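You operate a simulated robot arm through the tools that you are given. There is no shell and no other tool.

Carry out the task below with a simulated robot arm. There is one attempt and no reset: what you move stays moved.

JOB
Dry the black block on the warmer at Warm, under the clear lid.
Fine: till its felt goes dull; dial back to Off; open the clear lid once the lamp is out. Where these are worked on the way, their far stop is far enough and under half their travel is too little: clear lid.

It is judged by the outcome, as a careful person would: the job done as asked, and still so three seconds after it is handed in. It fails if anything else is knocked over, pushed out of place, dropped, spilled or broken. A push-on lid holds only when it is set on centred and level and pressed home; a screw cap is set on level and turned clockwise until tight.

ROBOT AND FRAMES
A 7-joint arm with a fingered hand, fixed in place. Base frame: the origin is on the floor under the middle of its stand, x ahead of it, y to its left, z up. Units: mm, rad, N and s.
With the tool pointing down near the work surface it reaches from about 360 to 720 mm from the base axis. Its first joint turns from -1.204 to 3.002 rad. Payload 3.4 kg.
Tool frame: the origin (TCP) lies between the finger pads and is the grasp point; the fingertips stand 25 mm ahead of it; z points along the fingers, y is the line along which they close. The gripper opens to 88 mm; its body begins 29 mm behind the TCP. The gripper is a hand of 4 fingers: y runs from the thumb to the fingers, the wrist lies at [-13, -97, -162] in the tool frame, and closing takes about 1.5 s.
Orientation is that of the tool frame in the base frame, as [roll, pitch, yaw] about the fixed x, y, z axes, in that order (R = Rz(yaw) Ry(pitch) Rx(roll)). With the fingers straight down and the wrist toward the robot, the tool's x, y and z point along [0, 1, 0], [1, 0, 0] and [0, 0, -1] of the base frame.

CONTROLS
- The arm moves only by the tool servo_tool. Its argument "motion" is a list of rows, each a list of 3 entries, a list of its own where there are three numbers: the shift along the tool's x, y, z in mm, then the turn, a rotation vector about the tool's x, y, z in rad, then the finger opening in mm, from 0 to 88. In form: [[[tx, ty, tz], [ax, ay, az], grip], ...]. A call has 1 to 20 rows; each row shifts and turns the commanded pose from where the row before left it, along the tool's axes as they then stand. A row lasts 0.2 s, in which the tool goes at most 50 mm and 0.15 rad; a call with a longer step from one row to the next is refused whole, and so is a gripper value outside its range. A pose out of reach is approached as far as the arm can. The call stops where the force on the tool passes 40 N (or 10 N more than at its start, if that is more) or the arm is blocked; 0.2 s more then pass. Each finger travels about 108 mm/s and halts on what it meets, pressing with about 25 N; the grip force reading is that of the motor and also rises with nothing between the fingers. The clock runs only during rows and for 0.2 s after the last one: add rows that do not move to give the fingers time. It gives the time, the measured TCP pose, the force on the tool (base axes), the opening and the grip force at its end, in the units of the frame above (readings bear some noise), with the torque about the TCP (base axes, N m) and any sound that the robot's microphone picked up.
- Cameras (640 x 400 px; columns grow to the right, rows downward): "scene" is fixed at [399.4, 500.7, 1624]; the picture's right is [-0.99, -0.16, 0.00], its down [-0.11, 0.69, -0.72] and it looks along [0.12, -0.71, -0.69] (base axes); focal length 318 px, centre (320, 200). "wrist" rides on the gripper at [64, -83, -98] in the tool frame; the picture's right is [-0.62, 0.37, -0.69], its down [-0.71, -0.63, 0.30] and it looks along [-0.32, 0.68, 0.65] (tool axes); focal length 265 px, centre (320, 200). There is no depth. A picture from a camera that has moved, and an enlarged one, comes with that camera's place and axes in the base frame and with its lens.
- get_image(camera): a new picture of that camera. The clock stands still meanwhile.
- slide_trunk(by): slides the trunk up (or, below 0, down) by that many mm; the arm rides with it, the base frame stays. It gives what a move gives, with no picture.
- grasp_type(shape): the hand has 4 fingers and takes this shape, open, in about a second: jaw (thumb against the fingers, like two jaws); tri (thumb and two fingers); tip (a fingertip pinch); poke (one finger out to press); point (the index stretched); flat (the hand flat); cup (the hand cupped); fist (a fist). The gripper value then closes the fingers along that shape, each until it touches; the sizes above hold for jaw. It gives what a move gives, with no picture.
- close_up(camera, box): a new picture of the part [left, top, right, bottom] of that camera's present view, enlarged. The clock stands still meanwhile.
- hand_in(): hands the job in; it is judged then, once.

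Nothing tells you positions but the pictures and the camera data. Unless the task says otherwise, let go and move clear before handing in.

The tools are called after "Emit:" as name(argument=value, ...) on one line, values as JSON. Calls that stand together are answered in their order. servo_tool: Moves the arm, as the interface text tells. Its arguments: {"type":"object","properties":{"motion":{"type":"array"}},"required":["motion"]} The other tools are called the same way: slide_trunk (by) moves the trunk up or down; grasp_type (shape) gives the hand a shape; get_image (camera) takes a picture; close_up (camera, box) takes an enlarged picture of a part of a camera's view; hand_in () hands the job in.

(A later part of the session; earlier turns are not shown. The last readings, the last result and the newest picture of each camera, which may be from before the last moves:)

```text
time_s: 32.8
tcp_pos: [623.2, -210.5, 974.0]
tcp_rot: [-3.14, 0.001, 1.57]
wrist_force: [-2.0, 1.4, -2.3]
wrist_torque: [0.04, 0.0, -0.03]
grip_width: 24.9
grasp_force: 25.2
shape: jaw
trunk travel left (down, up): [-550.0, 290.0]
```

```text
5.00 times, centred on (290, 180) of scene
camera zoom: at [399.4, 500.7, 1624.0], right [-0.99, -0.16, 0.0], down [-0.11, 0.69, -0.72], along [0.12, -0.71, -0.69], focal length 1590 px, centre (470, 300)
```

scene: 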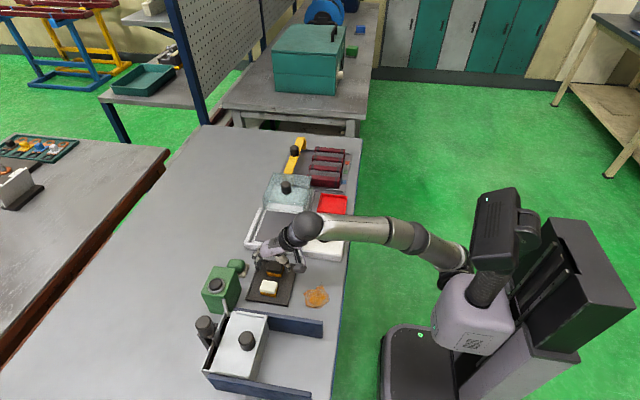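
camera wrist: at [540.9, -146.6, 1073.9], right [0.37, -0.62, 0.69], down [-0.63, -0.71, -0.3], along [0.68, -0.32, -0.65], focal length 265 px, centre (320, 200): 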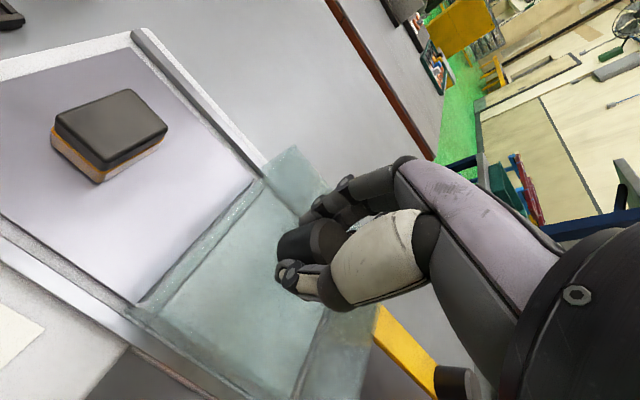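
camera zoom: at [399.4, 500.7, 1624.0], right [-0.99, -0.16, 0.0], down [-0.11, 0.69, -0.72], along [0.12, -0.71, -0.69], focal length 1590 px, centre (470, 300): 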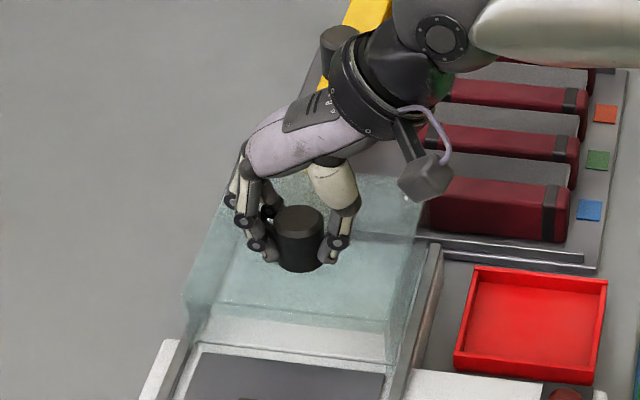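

The knob is gripped. I'll slide the lid in +y gently and watch the force.

Emit:
servo_tool(motion=[[[5, 0, 0], [0, 0, 0], 22], [[7, 0, 0], [0, 0, 0], 22], [[8, 0, 0], [0, 0, 0], 22], [[8, 0, 0], [0, 0, 0], 22]])

Emit:
close_up(camera="scene", box=[240, 150, 340, 250])

```text
time_s: 33.8
tcp_pos: [624.1, -184.2, 974.8]
tcp_rot: [-3.14, 0.0, 1.572]
wrist_force: [-1.1, 0.2, -1.8]
wrist_torque: [-0.01, 0.01, -0.05]
grip_width: 24.4
grasp_force: 25.2
shape: jaw
trunk travel left (down, up): [-550.0, 290.0]
```

```text
4.00 times, centred on (290, 200) of scene
camera zoom: at [399.4, 500.7, 1624.0], right [-0.99, -0.16, 0.0], down [-0.11, 0.69, -0.72], along [0.12, -0.71, -0.69], focal length 1272 px, centre (440, 200)
```

zoom: 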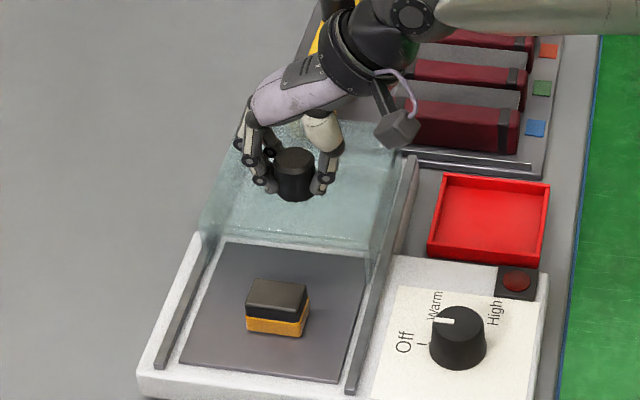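

The lid slides freely. Before it reaches the block I need to see whether its front face is open or would touch the block.

Emit:
close_up(camera="scene", box=[270, 180, 340, 240])

Emit:
close_up(camera="wrist", box=[0, 60, 340, 400])

```text
6.67 times, centred on (305, 210) of scene
camera zoom: at [399.4, 500.7, 1624.0], right [-0.99, -0.16, 0.0], down [-0.11, 0.69, -0.72], along [0.12, -0.71, -0.69], focal length 2120 px, centre (420, 133)
```

zoom: 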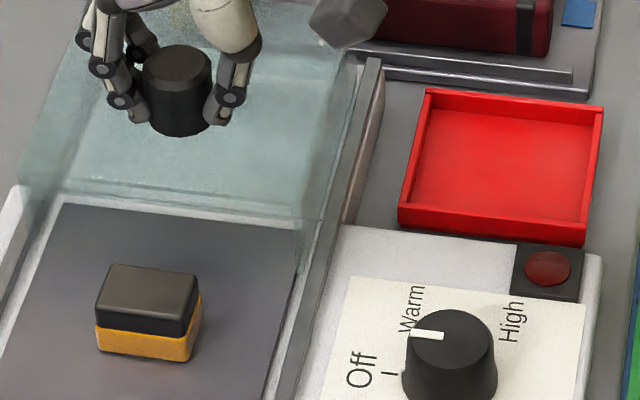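

```text
1.18 times, centred on (170, 230) of wrist
camera zoom: at [540.8, -118.9, 1073.9], right [0.37, -0.62, 0.69], down [-0.63, -0.71, -0.3], along [0.68, -0.32, -0.65], focal length 312 px, centre (496, 165)
```

zoom: 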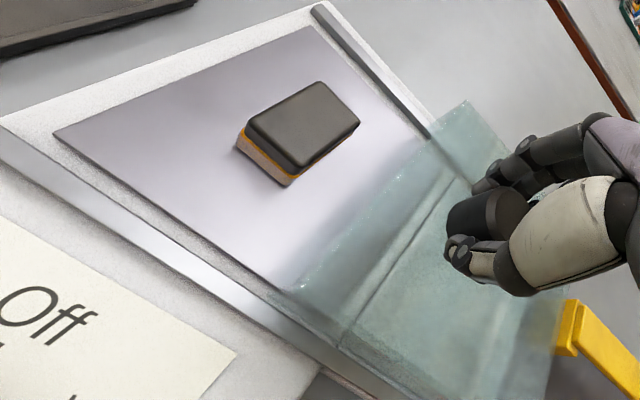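

Emit:
close_up(camera="wrist", box=[200, 130, 330, 290])

Emit:
close_up(camera="scene", box=[270, 190, 325, 225])

```text
2.50 times, centred on (265, 210) of wrist
camera zoom: at [540.8, -118.9, 1073.9], right [0.37, -0.62, 0.69], down [-0.63, -0.71, -0.3], along [0.68, -0.32, -0.65], focal length 664 px, centre (458, 175)
```

zoom: 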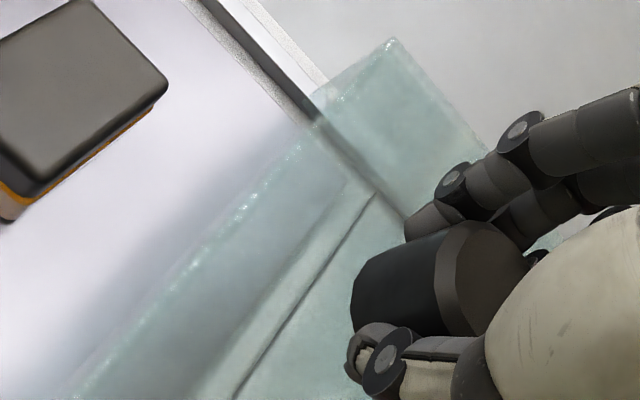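

```text
11.43 times, centred on (298, 208) of scene
camera zoom: at [399.4, 500.7, 1624.0], right [-0.99, -0.16, 0.0], down [-0.11, 0.69, -0.72], along [0.12, -0.71, -0.69], focal length 3635 px, centre (577, 114)
```

zoom: 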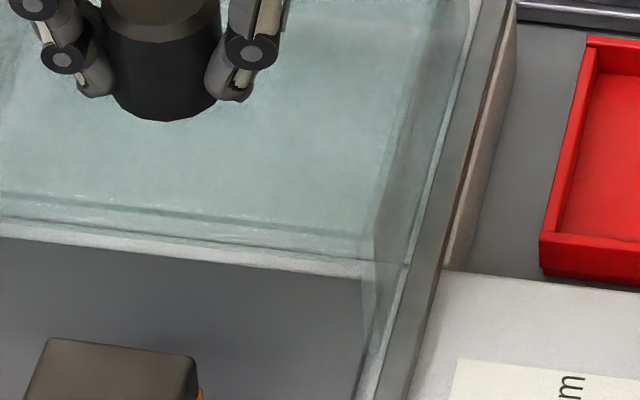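

The front of the lid is open (the tint ends at the top edge) and its roof clears the block. I'll continue sliding.

Emit:
servo_tool(motion=[[[9, 0, 0], [0, 0, 0], 22], [[9, 0, 0], [0, 0, 0], 22], [[9, 0, 0], [0, 0, 0], 22], [[9, 0, 0], [0, 0, 0], 22], [[9, 0, 0], [0, 0, 0], 22], [[9, 0, 0], [0, 0, 0], 22], [[6, 0, 0], [0, 0, 0], 22]])

Emit:
close_up(camera="scene", box=[230, 160, 350, 260])

Emit:
get_image(camera="wrist")

```text
time_s: 35.4
tcp_pos: [623.8, -123.5, 973.1]
tcp_rot: [3.139, -0.001, 1.57]
wrist_force: [2.6, -1.1, 7.2]
wrist_torque: [-0.06, -0.09, -0.05]
grip_width: 25.0
grasp_force: 25.0
shape: jaw
trunk travel left (down, up): [-550.0, 290.0]
```

```text
4.00 times, centred on (290, 210) of scene
camera zoom: at [399.4, 500.7, 1624.0], right [-0.99, -0.16, 0.0], down [-0.11, 0.69, -0.72], along [0.12, -0.71, -0.69], focal length 1272 px, centre (440, 160)
```

zoom: 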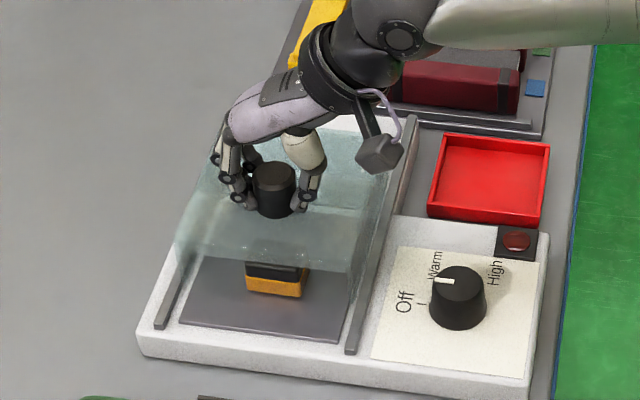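

```text
taken
camera wrist: at [540.2, -58.4, 1072.9], right [0.37, -0.62, 0.69], down [-0.63, -0.71, -0.31], along [0.68, -0.32, -0.65], focal length 265 px, centre (320, 200)
```

wrist: 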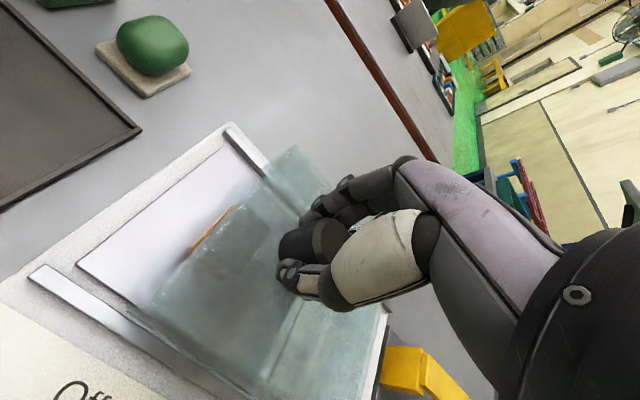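

The lid is passing over the block with no contact. I'll continue to the front stop.

Emit:
servo_tool(motion=[[[8, 0, -0.5], [0, 0, 0], 22], [[8, 0, -0.5], [0, 0, 0], 22], [[6, 0, 0], [0, 0, 0], 22], [[4, 0, 0], [0, 0, 0], 22]])

Emit:
close_up(camera="scene", box=[230, 160, 350, 260])

```text
time_s: 36.4
tcp_pos: [624.6, -98.5, 974.6]
tcp_rot: [-3.139, -0.002, 1.569]
wrist_force: [-1.5, -2.0, 0.8]
wrist_torque: [-0.05, -0.05, -0.08]
grip_width: 24.3
grasp_force: 25.2
shape: jaw
trunk travel left (down, up): [-550.0, 290.0]
```

```text
4.00 times, centred on (290, 210) of scene
camera zoom: at [399.4, 500.7, 1624.0], right [-0.99, -0.16, 0.0], down [-0.11, 0.69, -0.72], along [0.12, -0.71, -0.69], focal length 1272 px, centre (440, 160)
```

zoom: 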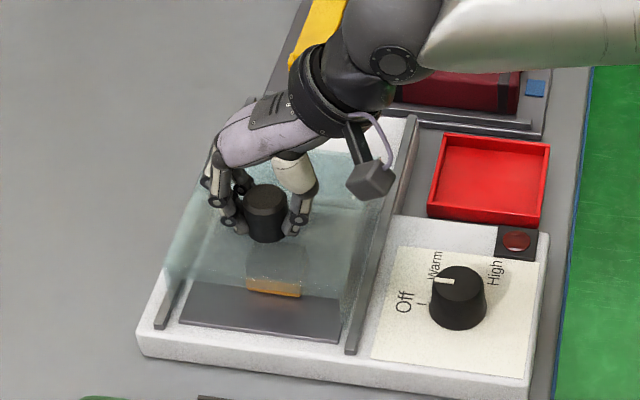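

Emit:
servo_tool(motion=[[[5, 0, 0], [0, 0, 0], 22], [[5, 0, 0], [0, 0, 0], 22], [[5, 0, 0], [0, 0, 0], 22], [[4, 0, 0], [0, 0, 0], 22]])

Emit:
close_up(camera="scene", box=[230, 160, 350, 260])

```text
time_s: 37.4
tcp_pos: [623.1, -83.6, 973.1]
tcp_rot: [-3.141, 0.0, 1.567]
wrist_force: [0.1, -14.4, 3.3]
wrist_torque: [-0.31, -0.05, -0.11]
grip_width: 24.0
grasp_force: 25.1
shape: jaw
trunk travel left (down, up): [-550.0, 290.0]
```

```text
4.00 times, centred on (290, 210) of scene
camera zoom: at [399.4, 500.7, 1624.0], right [-0.99, -0.16, 0.0], down [-0.11, 0.69, -0.72], along [0.12, -0.71, -0.69], focal length 1272 px, centre (440, 160)
```

zoom: 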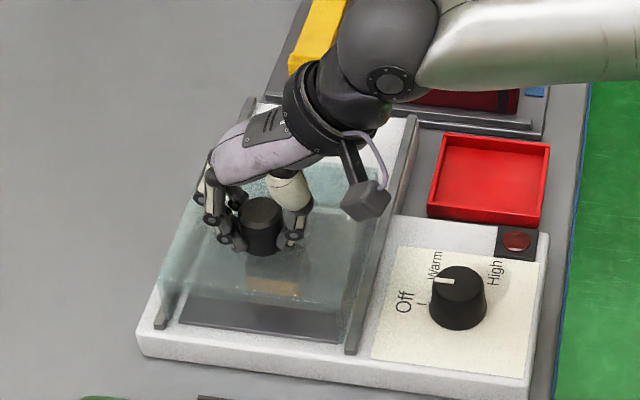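

The resisting force has risen to 14 N, so I'm probably at the stop. One small push will confirm it.

Emit:
servo_tool(motion=[[[2, 0, 0], [0, 0, 0], 22], [[0, 0, 0], [0, 0, 0], 22]])

Emit:
close_up(camera="scene", box=[240, 180, 330, 260])

Emit:
get_image(camera="wrist")

```text
time_s: 38.0
tcp_pos: [623.9, -80.1, 973.5]
tcp_rot: [-3.141, -0.003, 1.568]
wrist_force: [0.4, -20.8, 4.0]
wrist_torque: [-0.39, -0.06, -0.18]
grip_width: 23.7
grasp_force: 24.5
shape: jaw
trunk travel left (down, up): [-550.0, 290.0]
```

```text
5.00 times, centred on (285, 220) of scene
camera zoom: at [399.4, 500.7, 1624.0], right [-0.99, -0.16, 0.0], down [-0.11, 0.69, -0.72], along [0.12, -0.71, -0.69], focal length 1590 px, centre (495, 100)
```

zoom: 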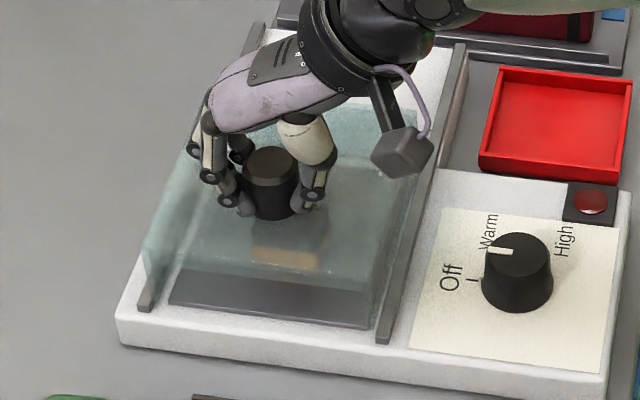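

```text
taken
camera wrist: at [540.1, -16.5, 1073.1], right [0.37, -0.62, 0.69], down [-0.63, -0.71, -0.31], along [0.68, -0.32, -0.65], focal length 265 px, centre (320, 200)
```

wrist: 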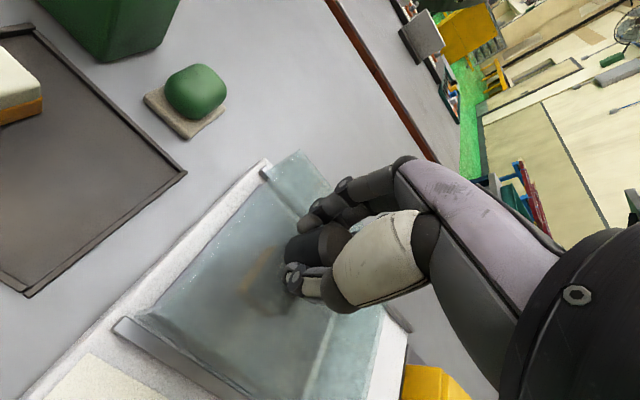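

The force climbs with no further lid motion, so the lid is at its closed stop over the plate. I'll relax the push, release the knob and rise.

Emit:
servo_tool(motion=[[[-3, 0, 0], [0, 0, 0], 22], [[-1, 0, 0], [0, 0, 0], 30], [[0, 0, 0], [0, 0, 0], 42], [[0, 0, 0], [0, 0, 0], 56], [[0, 0, 0], [0, 0, 0], 66], [[0, 0, 0], [0, 0, 0], 66], [[0, 0, -15], [0, 0, 0], 66], [[0, 0, -30], [0, 0, 0], 66], [[0, 0, -30], [0, 0, 0], 66], [[0, 0, 0], [0, 0, 0], 66]])

Emit:
get_image(camera="wrist")

Emit:
close_up(camera="scene", box=[230, 160, 350, 260])

```text
time_s: 40.2
tcp_pos: [625.5, -81.6, 1049.5]
tcp_rot: [-3.141, 0.0, 1.568]
wrist_force: [0.2, -0.3, 0.1]
wrist_torque: [0.01, -0.02, 0.01]
grip_width: 65.5
grasp_force: 0.0
shape: jaw
trunk travel left (down, up): [-550.0, 290.0]
```

```text
taken
camera wrist: at [540.8, -17.2, 1149.2], right [0.37, -0.62, 0.69], down [-0.63, -0.71, -0.3], along [0.68, -0.33, -0.65], focal length 265 px, centre (320, 200)
```

wrist: 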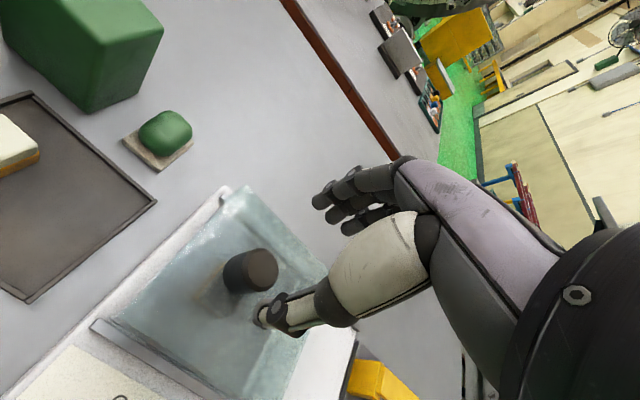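

```text
4.00 times, centred on (290, 210) of scene
camera zoom: at [399.4, 500.7, 1624.0], right [-0.99, -0.16, 0.0], down [-0.11, 0.69, -0.72], along [0.12, -0.71, -0.69], focal length 1272 px, centre (440, 160)
```

zoom: 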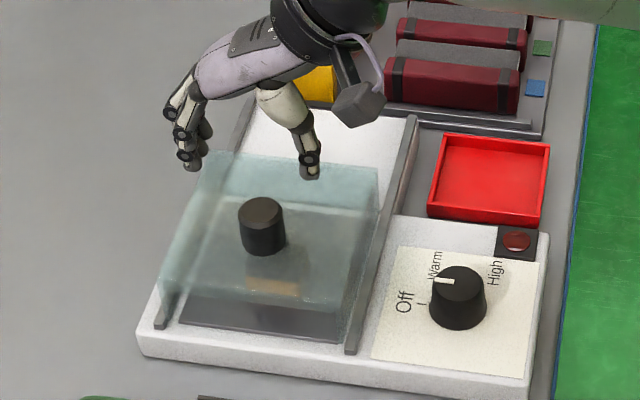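

The lid now covers the plate; its knob has moved from y≈-214 to y≈-92. Next is the dial, so I'll move over it at height to measure its centre and the tick angles.

Emit:
servo_tool(motion=[[[0, -25, 0], [0, 0, 0], 66], [[-2, -30, 0], [0, 0, 0], 66], [[-3, -30, 0], [0, 0, 0], 66], [[-4, -30, 0], [0, 0, 0], 66], [[-4, -22, 0], [0, 0, 0], 66], [[0, 0, 0], [0, 0, 0], 66], [[0, 0, 0], [0, 0, 0], 66]])

Emit:
get_image(camera="wrist")

Emit:
close_up(camera="wrist", box=[120, 180, 300, 350])

Emit:
close_up(camera="scene", box=[290, 190, 360, 260])

```text
time_s: 41.8
tcp_pos: [484.1, -93.4, 1050.1]
tcp_rot: [3.141, 0.0, 1.569]
wrist_force: [-0.3, -0.1, 0.6]
wrist_torque: [-0.03, 0.0, 0.01]
grip_width: 66.0
grasp_force: 0.0
shape: jaw
out of reach, approached as far as the arm can: row 4
trunk travel left (down, up): [-550.0, 290.0]
```

```text
taken
camera wrist: at [401.9, -28.8, 1149.1], right [0.37, -0.62, 0.69], down [-0.63, -0.71, -0.3], along [0.68, -0.33, -0.65], focal length 265 px, centre (320, 200)
```

wrist: 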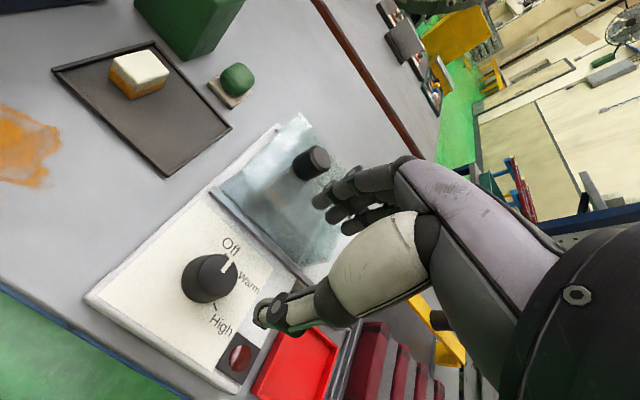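

```text
2.35 times, centred on (210, 265) of wrist
camera zoom: at [401.9, -28.8, 1149.1], right [0.37, -0.62, 0.69], down [-0.63, -0.71, -0.3], along [0.68, -0.33, -0.65], focal length 624 px, centre (579, 47)
```

zoom: 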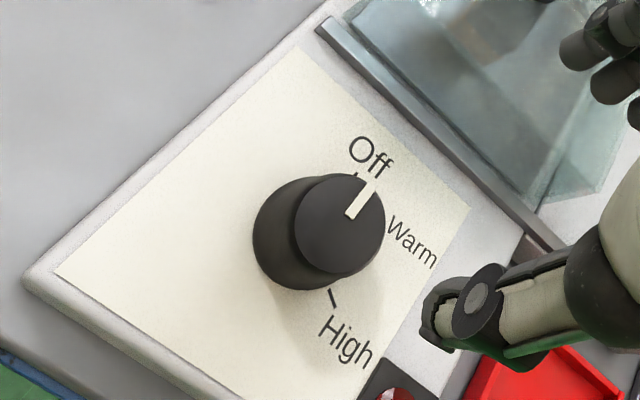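

```text
5.71 times, centred on (325, 225) of scene
camera zoom: at [399.4, 500.7, 1624.0], right [-0.99, -0.16, 0.0], down [-0.11, 0.69, -0.72], along [0.12, -0.71, -0.69], focal length 1817 px, centre (291, 57)
```

zoom: 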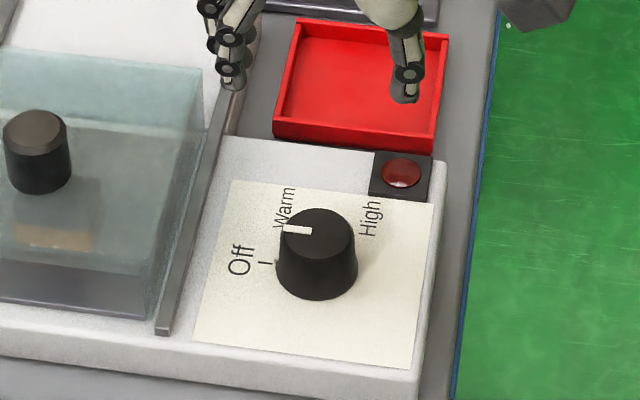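

The dial centre is at about (483, -93), top z≈922, panel z≈891, with the pointer at Off facing +x. I'll zoom in for the tick angles.

Emit:
close_up(camera="wrist", box=[170, 220, 270, 340])

Emit:
close_up(camera="scene", box=[310, 205, 350, 245])

```text
3.33 times, centred on (220, 280) of wrist
camera zoom: at [401.9, -28.8, 1149.1], right [0.37, -0.62, 0.69], down [-0.63, -0.71, -0.3], along [0.68, -0.33, -0.65], focal length 885 px, centre (653, -67)
```

zoom: 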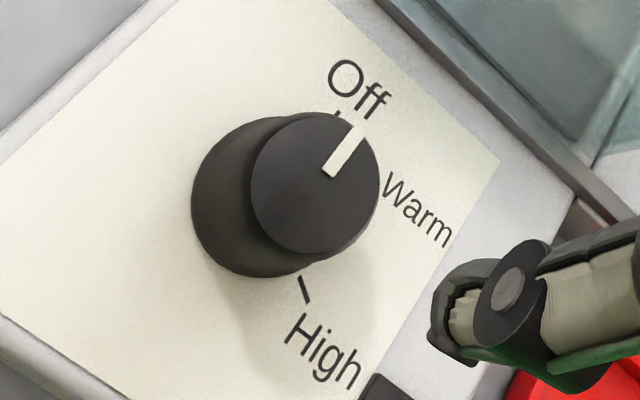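

```text
10.00 times, centred on (330, 225) of scene
camera zoom: at [399.4, 500.7, 1624.0], right [-0.99, -0.16, 0.0], down [-0.11, 0.69, -0.72], along [0.12, -0.71, -0.69], focal length 3180 px, centre (220, -50)
```

zoom: 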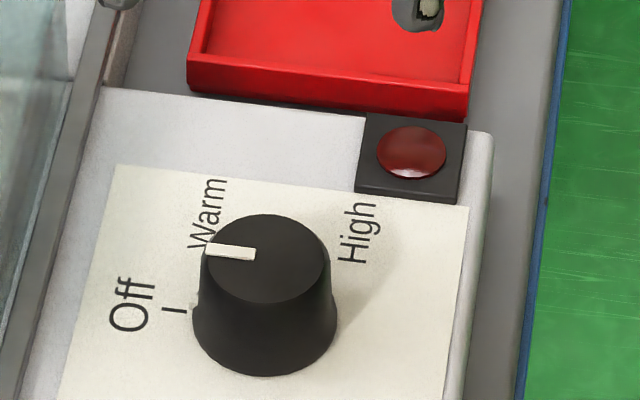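

Measured from the dial centre, Off is at 0° (+x), Warm at about -57° (clockwise from above) and High at about -115°. I'll pre-rotate the hand 30° clockwise so the fingers stay clear of the lid, and check the pose.

Emit:
servo_tool(motion=[[[0, 0, 0], [0, 0, 0.131], 66], [[0, 0, 0], [0, 0, 0.131], 66], [[0, 0, 0], [0, 0, 0.131], 66], [[0, 0, 0], [0, 0, 0.131], 66], [[0, 0, 0], [0, 0, 0], 66], [[0, 0, 0], [0, 0, 0], 66]])

Emit:
get_image(camera="wrist")

Emit:
get_image(camera="scene")

```text
time_s: 43.2
tcp_pos: [485.8, -93.2, 1050.0]
tcp_rot: [-3.141, 0.001, 1.045]
wrist_force: [0.3, -0.1, 0.1]
wrist_torque: [0.03, -0.01, 0.01]
grip_width: 65.8
grasp_force: 0.1
shape: jaw
trunk travel left (down, up): [-550.0, 290.0]
```

```text
taken
camera wrist: at [446.5, 4.6, 1149.1], right [0.01, -0.72, 0.69], down [-0.9, -0.3, -0.3], along [0.43, -0.62, -0.65], focal length 265 px, centre (320, 200)
```

wrist: 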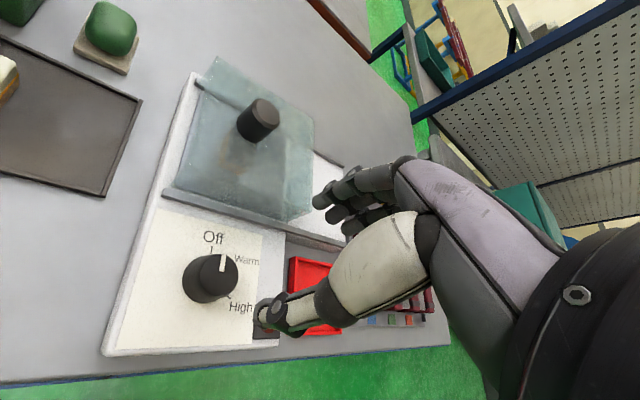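

```text
taken
```

scene: 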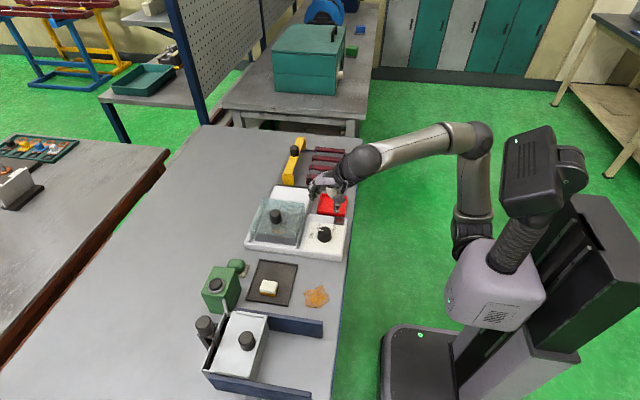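

The pose holds well with yaw rotated. I'll lower with the trunk by 80 mm and check alignment over the dial.

Emit:
slide_trunk(by=-80)

Emit:
get_image(camera="wrist")

Emit:
close_up(camera="scene", box=[280, 170, 370, 260])

```text
time_s: 44.4
tcp_pos: [485.5, -92.6, 969.4]
tcp_rot: [3.14, 0.0, 1.046]
wrist_force: [-0.7, -1.0, 0.5]
wrist_torque: [0.0, 0.0, -0.01]
grip_width: 65.8
grasp_force: 0.0
shape: jaw
trunk travel left (down, up): [-470.0, 370.0]
```

```text
taken
camera wrist: at [446.3, 4.5, 1069.1], right [0.01, -0.72, 0.69], down [-0.9, -0.3, -0.3], along [0.43, -0.62, -0.65], focal length 265 px, centre (320, 200)
```

wrist: 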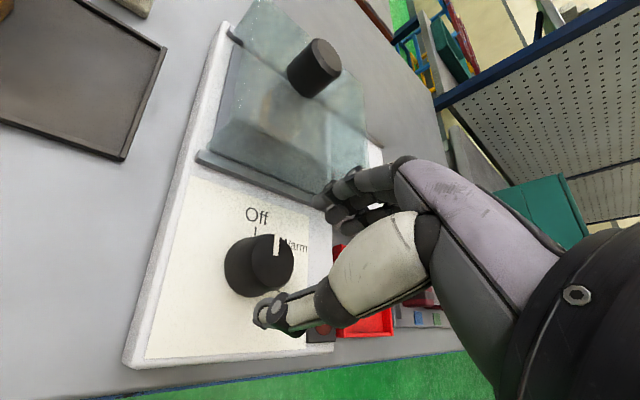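

```text
4.44 times, centred on (325, 215) of scene
camera zoom: at [399.4, 500.7, 1624.0], right [-0.99, -0.16, 0.0], down [-0.11, 0.69, -0.72], along [0.12, -0.71, -0.69], focal length 1413 px, centre (298, 133)
```

zoom: 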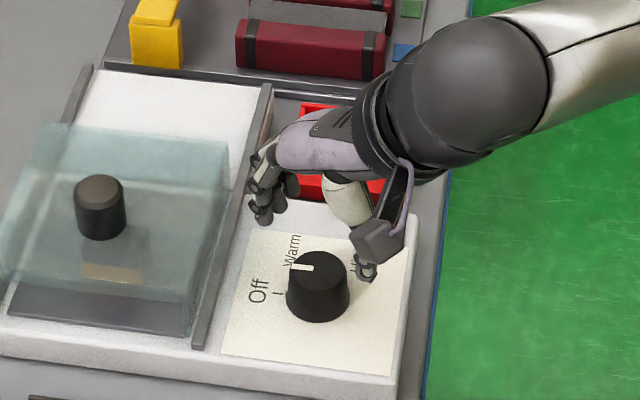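

Aligned to within a few millimetres. A small correction, then lower so the fingertips straddle the dial.

Emit:
servo_tool(motion=[[[1, -2, 10], [0, 0, 0], 66], [[0, 0, 12], [0, 0, 0], 66], [[0, 0, 12], [0, 0, 0], 66], [[0, 0, 10], [0, 0, 0], 66], [[0, 0, 2], [0, 0, 0], 66], [[0, 0, 0], [0, 0, 0], 66], [[0, 0, 0], [0, 0, 0], 66]])

Emit:
get_image(camera="wrist")

Emit:
close_up(camera="scene", box=[290, 185, 370, 265])

```text
time_s: 46.0
tcp_pos: [484.3, -91.7, 923.3]
tcp_rot: [-3.14, 0.0, 1.046]
wrist_force: [0.5, -0.7, -0.7]
wrist_torque: [0.01, -0.01, -0.02]
grip_width: 65.6
grasp_force: 0.1
shape: jaw
trunk travel left (down, up): [-470.0, 370.0]
```

```text
taken
camera wrist: at [445.0, 5.0, 1023.9], right [0.01, -0.72, 0.69], down [-0.9, -0.3, -0.3], along [0.43, -0.62, -0.65], focal length 265 px, centre (320, 200)
```

wrist: 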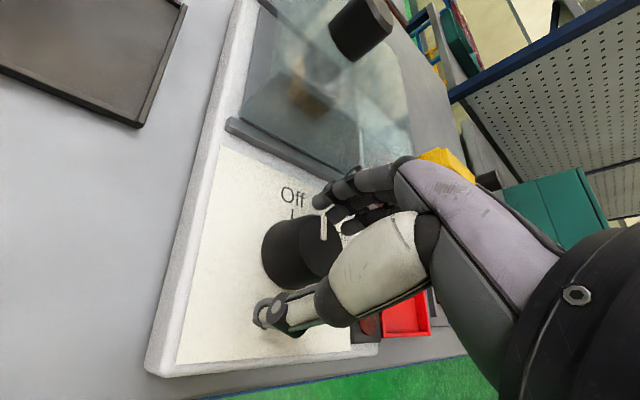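

```text
5.00 times, centred on (330, 225) of scene
camera zoom: at [399.4, 500.7, 1624.0], right [-0.99, -0.16, 0.0], down [-0.11, 0.69, -0.72], along [0.12, -0.71, -0.69], focal length 1590 px, centre (270, 75)
```

zoom: 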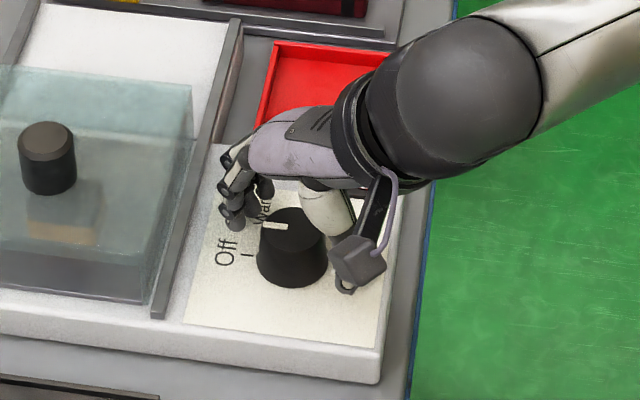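

The dial sits between thumb and fingers. Closing on it.

Emit:
servo_tool(motion=[[[0, 0, 1], [0, 0, 0], 54], [[0, 0, 0], [0, 0, 0], 44], [[0, 0, 0], [0, 0, 0], 36], [[0, 0, 0], [0, 0, 0], 28], [[0, 0, 0], [0, 0, 0], 26], [[0, 0, 0], [0, 0, 0], 26], [[0, 0, 0], [0, 0, 0], 26]])

Emit:
get_image(camera="wrist")

Emit:
close_up(camera="scene", box=[290, 185, 370, 265])

```text
time_s: 47.6
tcp_pos: [484.0, -92.7, 922.4]
tcp_rot: [3.141, -0.001, 1.045]
wrist_force: [-1.9, 1.2, -1.8]
wrist_torque: [0.01, 0.04, 0.0]
grip_width: 32.7
grasp_force: 25.0
shape: jaw
trunk travel left (down, up): [-470.0, 370.0]
```

```text
taken
camera wrist: at [444.8, 5.3, 1022.2], right [0.01, -0.72, 0.69], down [-0.9, -0.3, -0.3], along [0.43, -0.62, -0.65], focal length 265 px, centre (320, 200)
```

wrist: 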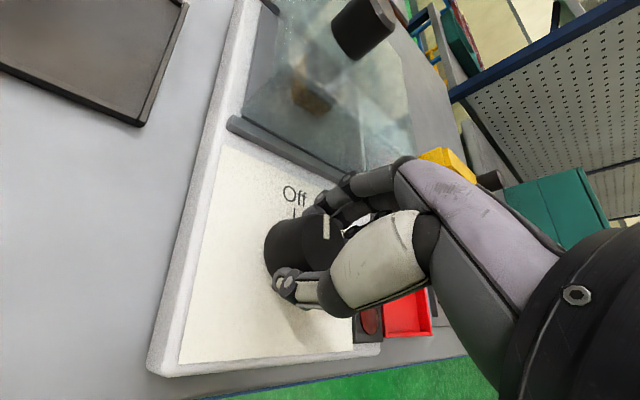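

```text
5.00 times, centred on (330, 225) of scene
camera zoom: at [399.4, 500.7, 1624.0], right [-0.99, -0.16, 0.0], down [-0.11, 0.69, -0.72], along [0.12, -0.71, -0.69], focal length 1590 px, centre (270, 75)
```

zoom: 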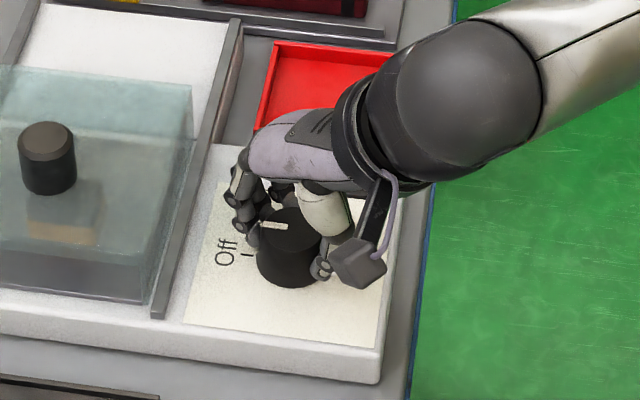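

Gripped at 25 N. I'll turn clockwise in two halves, checking the forces and the pointer in between.

Emit:
servo_tool(motion=[[[0, 0, 0], [0, 0, 0.08], 26], [[0, 0, 0], [0, 0, 0.1], 26], [[0, 0, 0], [0, 0, 0.1], 26], [[0, 0, 0], [0, 0, 0.1], 26], [[0, 0, 0], [0, 0, 0.1], 26], [[0, 0, 0], [0, 0, 0], 26]])

Emit:
get_image(camera="wrist")

Emit:
close_up(camera="scene", box=[290, 185, 370, 265])

```text
time_s: 49.0
tcp_pos: [485.7, -92.0, 922.9]
tcp_rot: [3.141, -0.002, 0.565]
wrist_force: [1.8, -0.7, 1.2]
wrist_torque: [-0.09, -0.07, 0.03]
grip_width: 32.4
grasp_force: 24.4
shape: jaw
trunk travel left (down, up): [-470.0, 370.0]
```

```text
taken
camera wrist: at [495.4, 13.3, 1022.0], right [-0.33, -0.64, 0.69], down [-0.94, 0.15, -0.31], along [0.09, -0.75, -0.65], focal length 265 px, centre (320, 200)
```

wrist: 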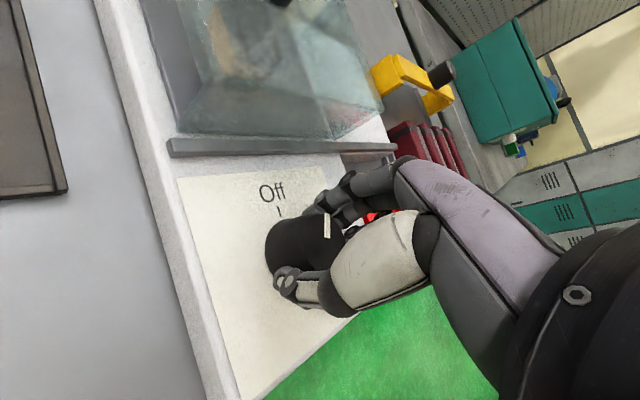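

```text
5.00 times, centred on (330, 225) of scene
camera zoom: at [399.4, 500.7, 1624.0], right [-0.99, -0.16, 0.0], down [-0.11, 0.69, -0.72], along [0.12, -0.71, -0.69], focal length 1590 px, centre (270, 75)
```

zoom: 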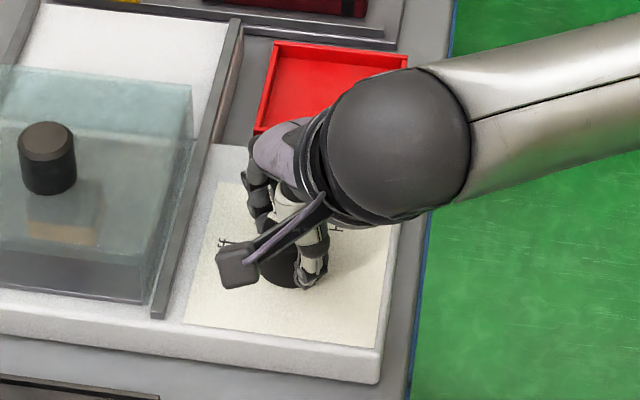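

The pointer stays fixed relative to the hand, so the dial is turning with it (27.5° so far). Completing the turn to about 57°.

Emit:
servo_tool(motion=[[[0, 0, 0], [0, 0, 0.1], 26], [[0, 0, 0], [0, 0, 0.11], 26], [[0, 0, 0], [0, 0, 0.11], 26], [[0, 0, 0], [0, 0, 0.11], 26], [[0, 0, 0], [0, 0, 0.085], 26], [[0, 0, 0], [0, 0, 0], 26], [[0, 0, 0], [0, 0, 0], 26]])

Emit:
get_image(camera="wrist")

Emit:
close_up(camera="scene", box=[290, 185, 370, 265])

```text
time_s: 50.6
tcp_pos: [486.4, -93.2, 923.2]
tcp_rot: [-3.115, -0.001, 0.045]
wrist_force: [-1.2, 7.4, -14.3]
wrist_torque: [0.02, 0.07, 0.01]
grip_width: 30.4
grasp_force: 25.3
shape: jaw
trunk travel left (down, up): [-470.0, 370.0]
```

```text
taken
camera wrist: at [547.2, -10.5, 1026.1], right [-0.6, -0.41, 0.68], down [-0.74, 0.6, -0.29], along [-0.29, -0.68, -0.67], focal length 265 px, centre (320, 200)
```

wrist: 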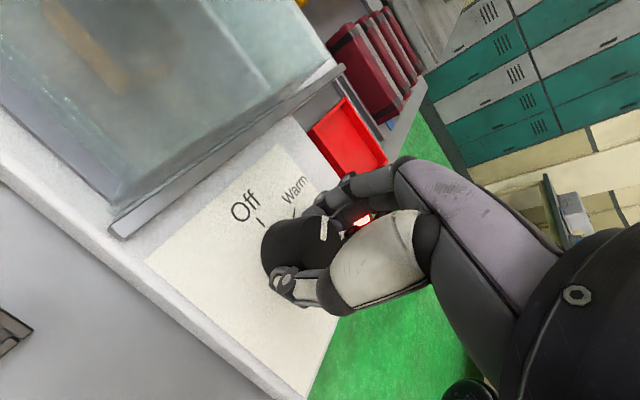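

```text
5.00 times, centred on (330, 225) of scene
camera zoom: at [399.4, 500.7, 1624.0], right [-0.99, -0.16, 0.0], down [-0.11, 0.69, -0.72], along [0.12, -0.71, -0.69], focal length 1590 px, centre (270, 75)
```

zoom: 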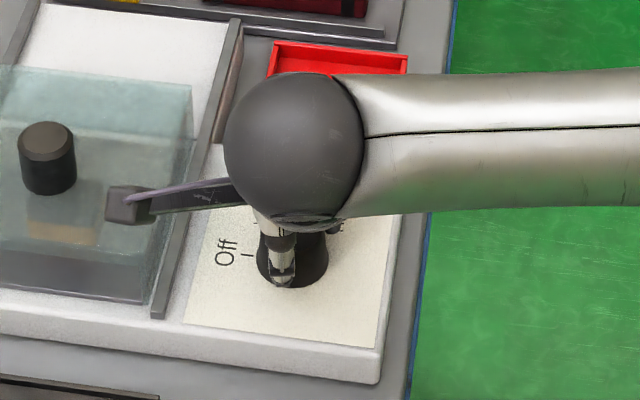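

The lamp looks lit. I'll zoom in to compare the pointer with the Warm tick before letting go.

Emit:
close_up(camera="wrist", box=[220, 150, 380, 310])

```text
2.50 times, centred on (300, 230) of wrist
camera zoom: at [547.2, -10.5, 1026.1], right [-0.6, -0.41, 0.68], down [-0.74, 0.6, -0.29], along [-0.29, -0.68, -0.67], focal length 664 px, centre (370, 125)
```

zoom: 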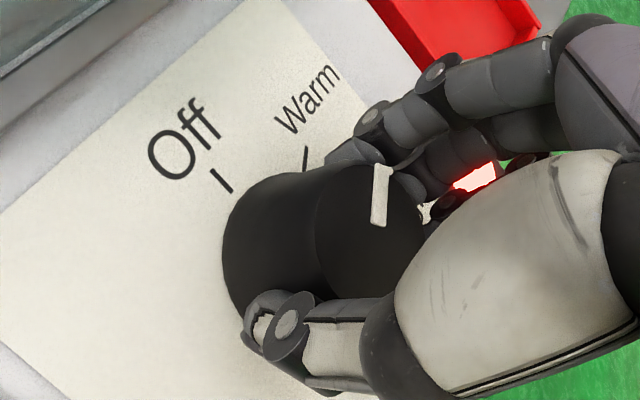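

The pointer is at about -60° and the Warm tick measures about -59°, so the dial is at Warm and the lamp is lit. Releasing and rising.

Emit:
servo_tool(motion=[[[0, 0, 0], [0, 0, 0], 34], [[0, 0, 0], [0, 0, 0], 46], [[0, 0, 0], [0, 0, 0], 58], [[0, 0, 0], [0, 0, 0], 66], [[0, 0, 0], [0, 0, 0], 66], [[0, 0, -15], [0, 0, 0], 66], [[0, 0, -25], [0, 0, 0], 66], [[0, 0, -25], [0, 0, 0], 66], [[0, 0, 0], [0, 0, 0], 66]])

Emit:
get_image(camera="wrist")

Emit:
close_up(camera="scene", box=[230, 165, 370, 265])

```text
time_s: 52.6
tcp_pos: [482.3, -97.3, 992.8]
tcp_rot: [-3.114, -0.013, 0.046]
wrist_force: [-0.3, -0.4, 1.0]
wrist_torque: [0.0, 0.02, 0.02]
grip_width: 65.8
grasp_force: 0.0
shape: jaw
trunk travel left (down, up): [-470.0, 370.0]
```

```text
taken
camera wrist: at [542.7, -13.9, 1095.0], right [-0.61, -0.41, 0.68], down [-0.74, 0.61, -0.3], along [-0.29, -0.68, -0.67], focal length 265 px, centre (320, 200)
```

wrist: 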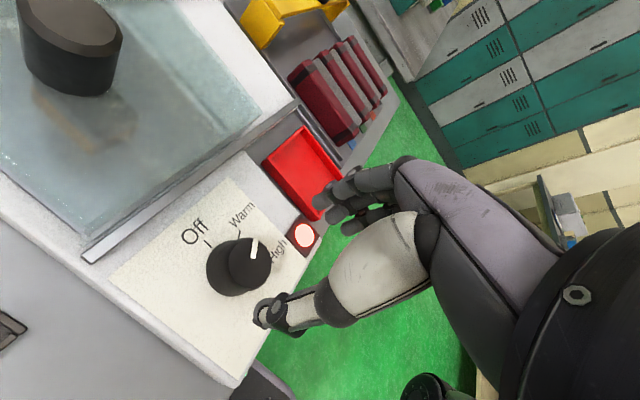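

```text
4.00 times, centred on (300, 215) of scene
camera zoom: at [399.4, 500.7, 1624.0], right [-0.99, -0.16, 0.0], down [-0.11, 0.69, -0.72], along [0.12, -0.71, -0.69], focal length 1272 px, centre (400, 140)
```

zoom: 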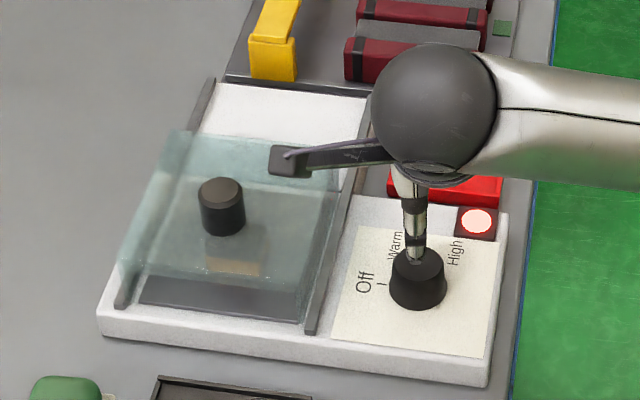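

The lamp is lit and the dial is at Warm. Now I'll watch the felt through the lid and take a baseline close-up.

Emit:
close_up(camera="scene", box=[265, 215, 305, 245])

Emit:
close_up(camera="scene", box=[250, 260, 300, 300])

Emit:
close_up(camera="wrist", box=[0, 40, 180, 200])

```text
13.33 times, centred on (285, 230) of scene
camera zoom: at [399.4, 500.7, 1624.0], right [-0.99, -0.16, 0.0], down [-0.11, 0.69, -0.72], along [0.12, -0.71, -0.69], focal length 4240 px, centre (787, -200)
```

zoom: 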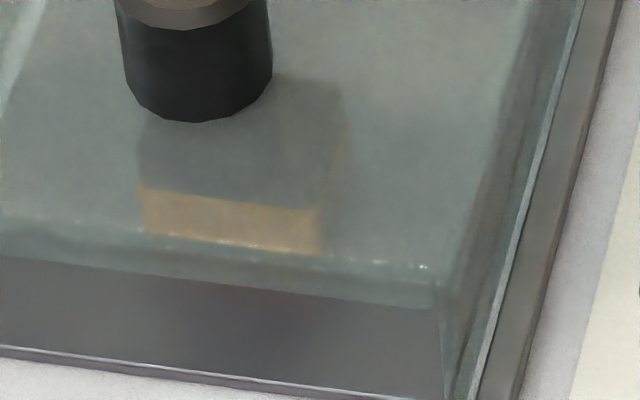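

```text
10.00 times, centred on (275, 280) of scene
camera zoom: at [399.4, 500.7, 1624.0], right [-0.99, -0.16, 0.0], down [-0.11, 0.69, -0.72], along [0.12, -0.71, -0.69], focal length 3180 px, centre (770, -600)
```

zoom: 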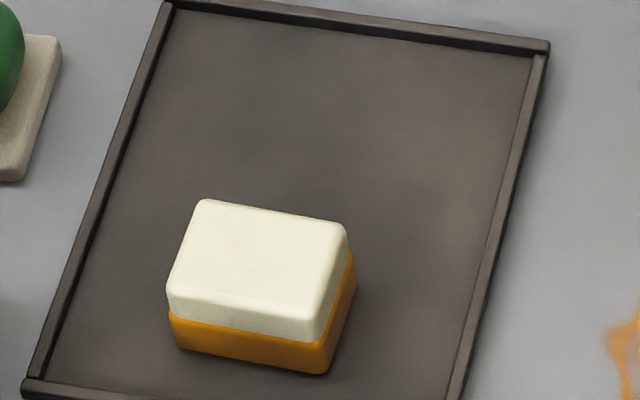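

```text
2.50 times, centred on (90, 120) of wrist
camera zoom: at [542.7, -13.9, 1095.0], right [-0.61, -0.41, 0.68], down [-0.74, 0.61, -0.3], along [-0.29, -0.68, -0.67], focal length 664 px, centre (895, 400)
```

zoom: 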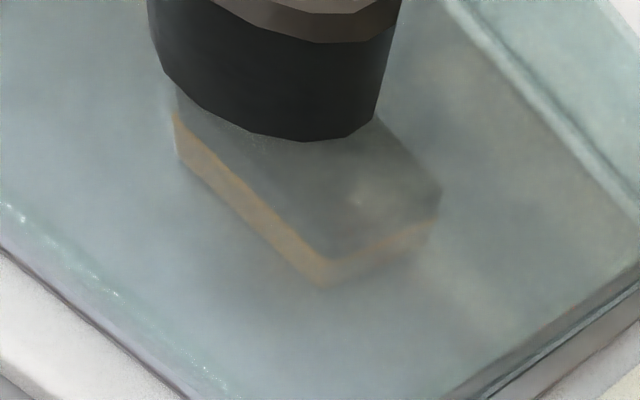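

A baseline is taken: the felt is a clear orange band. I'll rotate back slightly to a comfortable yaw above the dial and let a few seconds pass.

Emit:
servo_tool(motion=[[[0, 0, 0], [0, 0, -0.08], 66], [[0, 0, 0], [0, 0, -0.1], 66], [[0, 0, 0], [0, 0, -0.1], 66], [[0, 0, 0], [0, 0, 0], 66], [[0, 0, 0], [0, 0, 0], 66], [[0, 0, 0], [0, 0, 0], 66], [[0, 0, 0], [0, 0, 0], 66], [[0, 0, 0], [0, 0, 0], 66], [[0, 0, 0], [0, 0, 0], 66], [[0, 0, 0], [0, 0, 0], 66]])

Emit:
close_up(camera="scene", box=[265, 215, 305, 245])

Emit:
get_image(camera="wrist")

```text
time_s: 54.8
tcp_pos: [484.8, -94.9, 988.3]
tcp_rot: [-3.126, -0.007, 0.328]
wrist_force: [0.3, 0.0, 0.3]
wrist_torque: [-0.02, -0.02, -0.02]
grip_width: 65.7
grasp_force: 0.0
shape: jaw
trunk travel left (down, up): [-470.0, 370.0]
```

```text
13.33 times, centred on (285, 230) of scene
camera zoom: at [399.4, 500.7, 1624.0], right [-0.99, -0.16, 0.0], down [-0.11, 0.69, -0.72], along [0.12, -0.71, -0.69], focal length 4240 px, centre (787, -200)
```

zoom: 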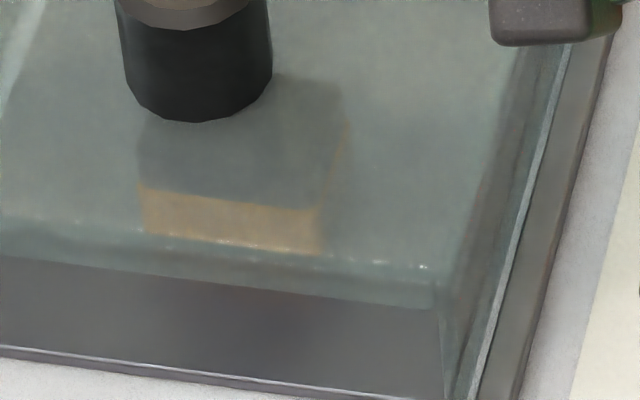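

```text
taken
camera wrist: at [519.1, 3.9, 1089.9], right [-0.47, -0.56, 0.68], down [-0.88, 0.37, -0.3], along [-0.09, -0.74, -0.67], focal length 265 px, centre (320, 200)
```

wrist: 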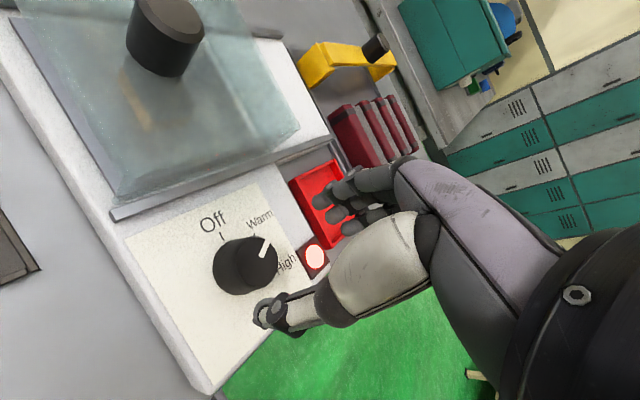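

Emit:
close_up(camera="wrist", box=[190, 190, 330, 310])

Emit:
close_up(camera="scene", box=[300, 195, 350, 245])

```text
3.33 times, centred on (260, 250) of wrist
camera zoom: at [519.1, 3.9, 1089.9], right [-0.47, -0.56, 0.68], down [-0.88, 0.37, -0.3], along [-0.09, -0.74, -0.67], focal length 885 px, centre (520, 33)
```

zoom: 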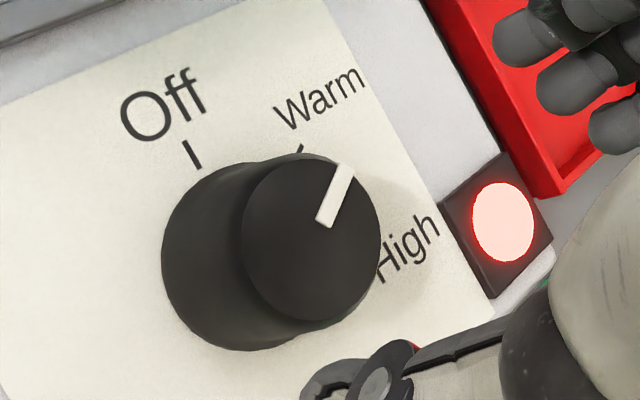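

```text
8.00 times, centred on (325, 220) of scene
camera zoom: at [399.4, 500.7, 1624.0], right [-0.99, -0.16, 0.0], down [-0.11, 0.69, -0.72], along [0.12, -0.71, -0.69], focal length 2544 px, centre (280, 40)
```

zoom: 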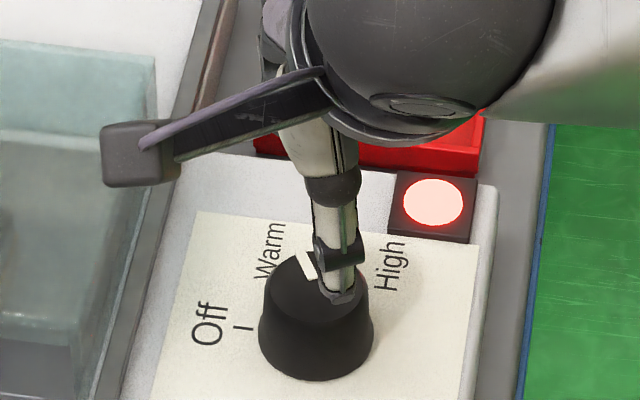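

The pointer lies within a few degrees of the Warm tick and the lamp is on. I'll wait and watch the felt.

Emit:
servo_tool(motion=[[[0, 0, 0], [0, 0, 0], 66], [[0, 0, 0], [0, 0, 0], 66], [[0, 0, 0], [0, 0, 0], 66], [[0, 0, 0], [0, 0, 0], 66], [[0, 0, 0], [0, 0, 0], 66], [[0, 0, 0], [0, 0, 0], 66], [[0, 0, 0], [0, 0, 0], 66], [[0, 0, 0], [0, 0, 0], 66], [[0, 0, 0], [0, 0, 0], 66], [[0, 0, 0], [0, 0, 0], 66], [[0, 0, 0], [0, 0, 0], 66], [[0, 0, 0], [0, 0, 0], 66], [[0, 0, 0], [0, 0, 0], 66], [[0, 0, 0], [0, 0, 0], 66], [[0, 0, 0], [0, 0, 0], 66]])

Emit:
close_up(camera="scene", box=[265, 215, 305, 245])

Emit:
close_up(camera="wrist", box=[60, 20, 240, 160])

```text
time_s: 58.0
tcp_pos: [484.7, -94.3, 987.9]
tcp_rot: [-3.128, -0.005, 0.325]
wrist_force: [-0.4, 0.4, -0.6]
wrist_torque: [0.0, -0.01, 0.0]
grip_width: 65.8
grasp_force: 0.1
shape: jaw
trunk travel left (down, up): [-470.0, 370.0]
```

```text
13.33 times, centred on (285, 230) of scene
camera zoom: at [399.4, 500.7, 1624.0], right [-0.99, -0.16, 0.0], down [-0.11, 0.69, -0.72], along [0.12, -0.71, -0.69], focal length 4240 px, centre (787, -200)
```

zoom: 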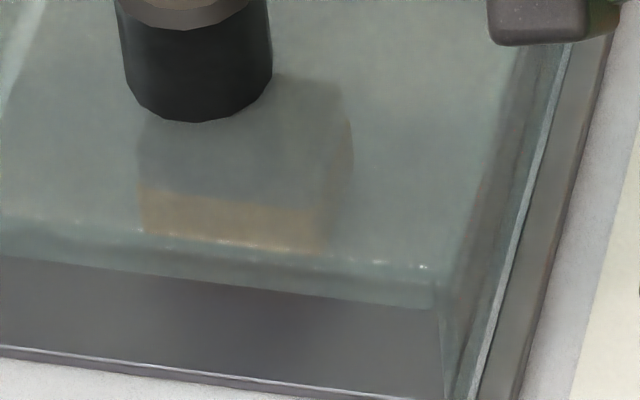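

```text
2.86 times, centred on (150, 90) of wrist
camera zoom: at [519.7, 3.3, 1089.3], right [-0.47, -0.56, 0.68], down [-0.88, 0.37, -0.3], along [-0.09, -0.74, -0.67], focal length 758 px, centre (806, 514)
```

zoom: 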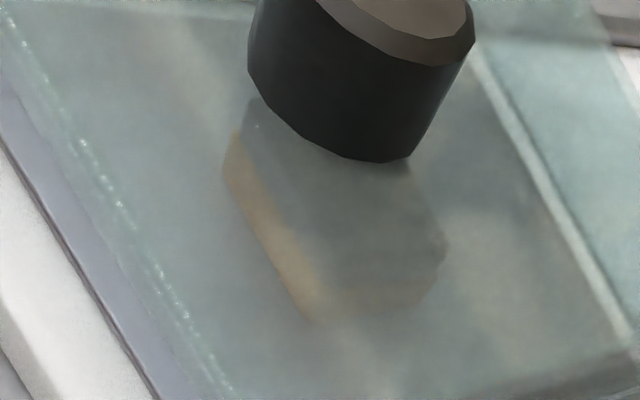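

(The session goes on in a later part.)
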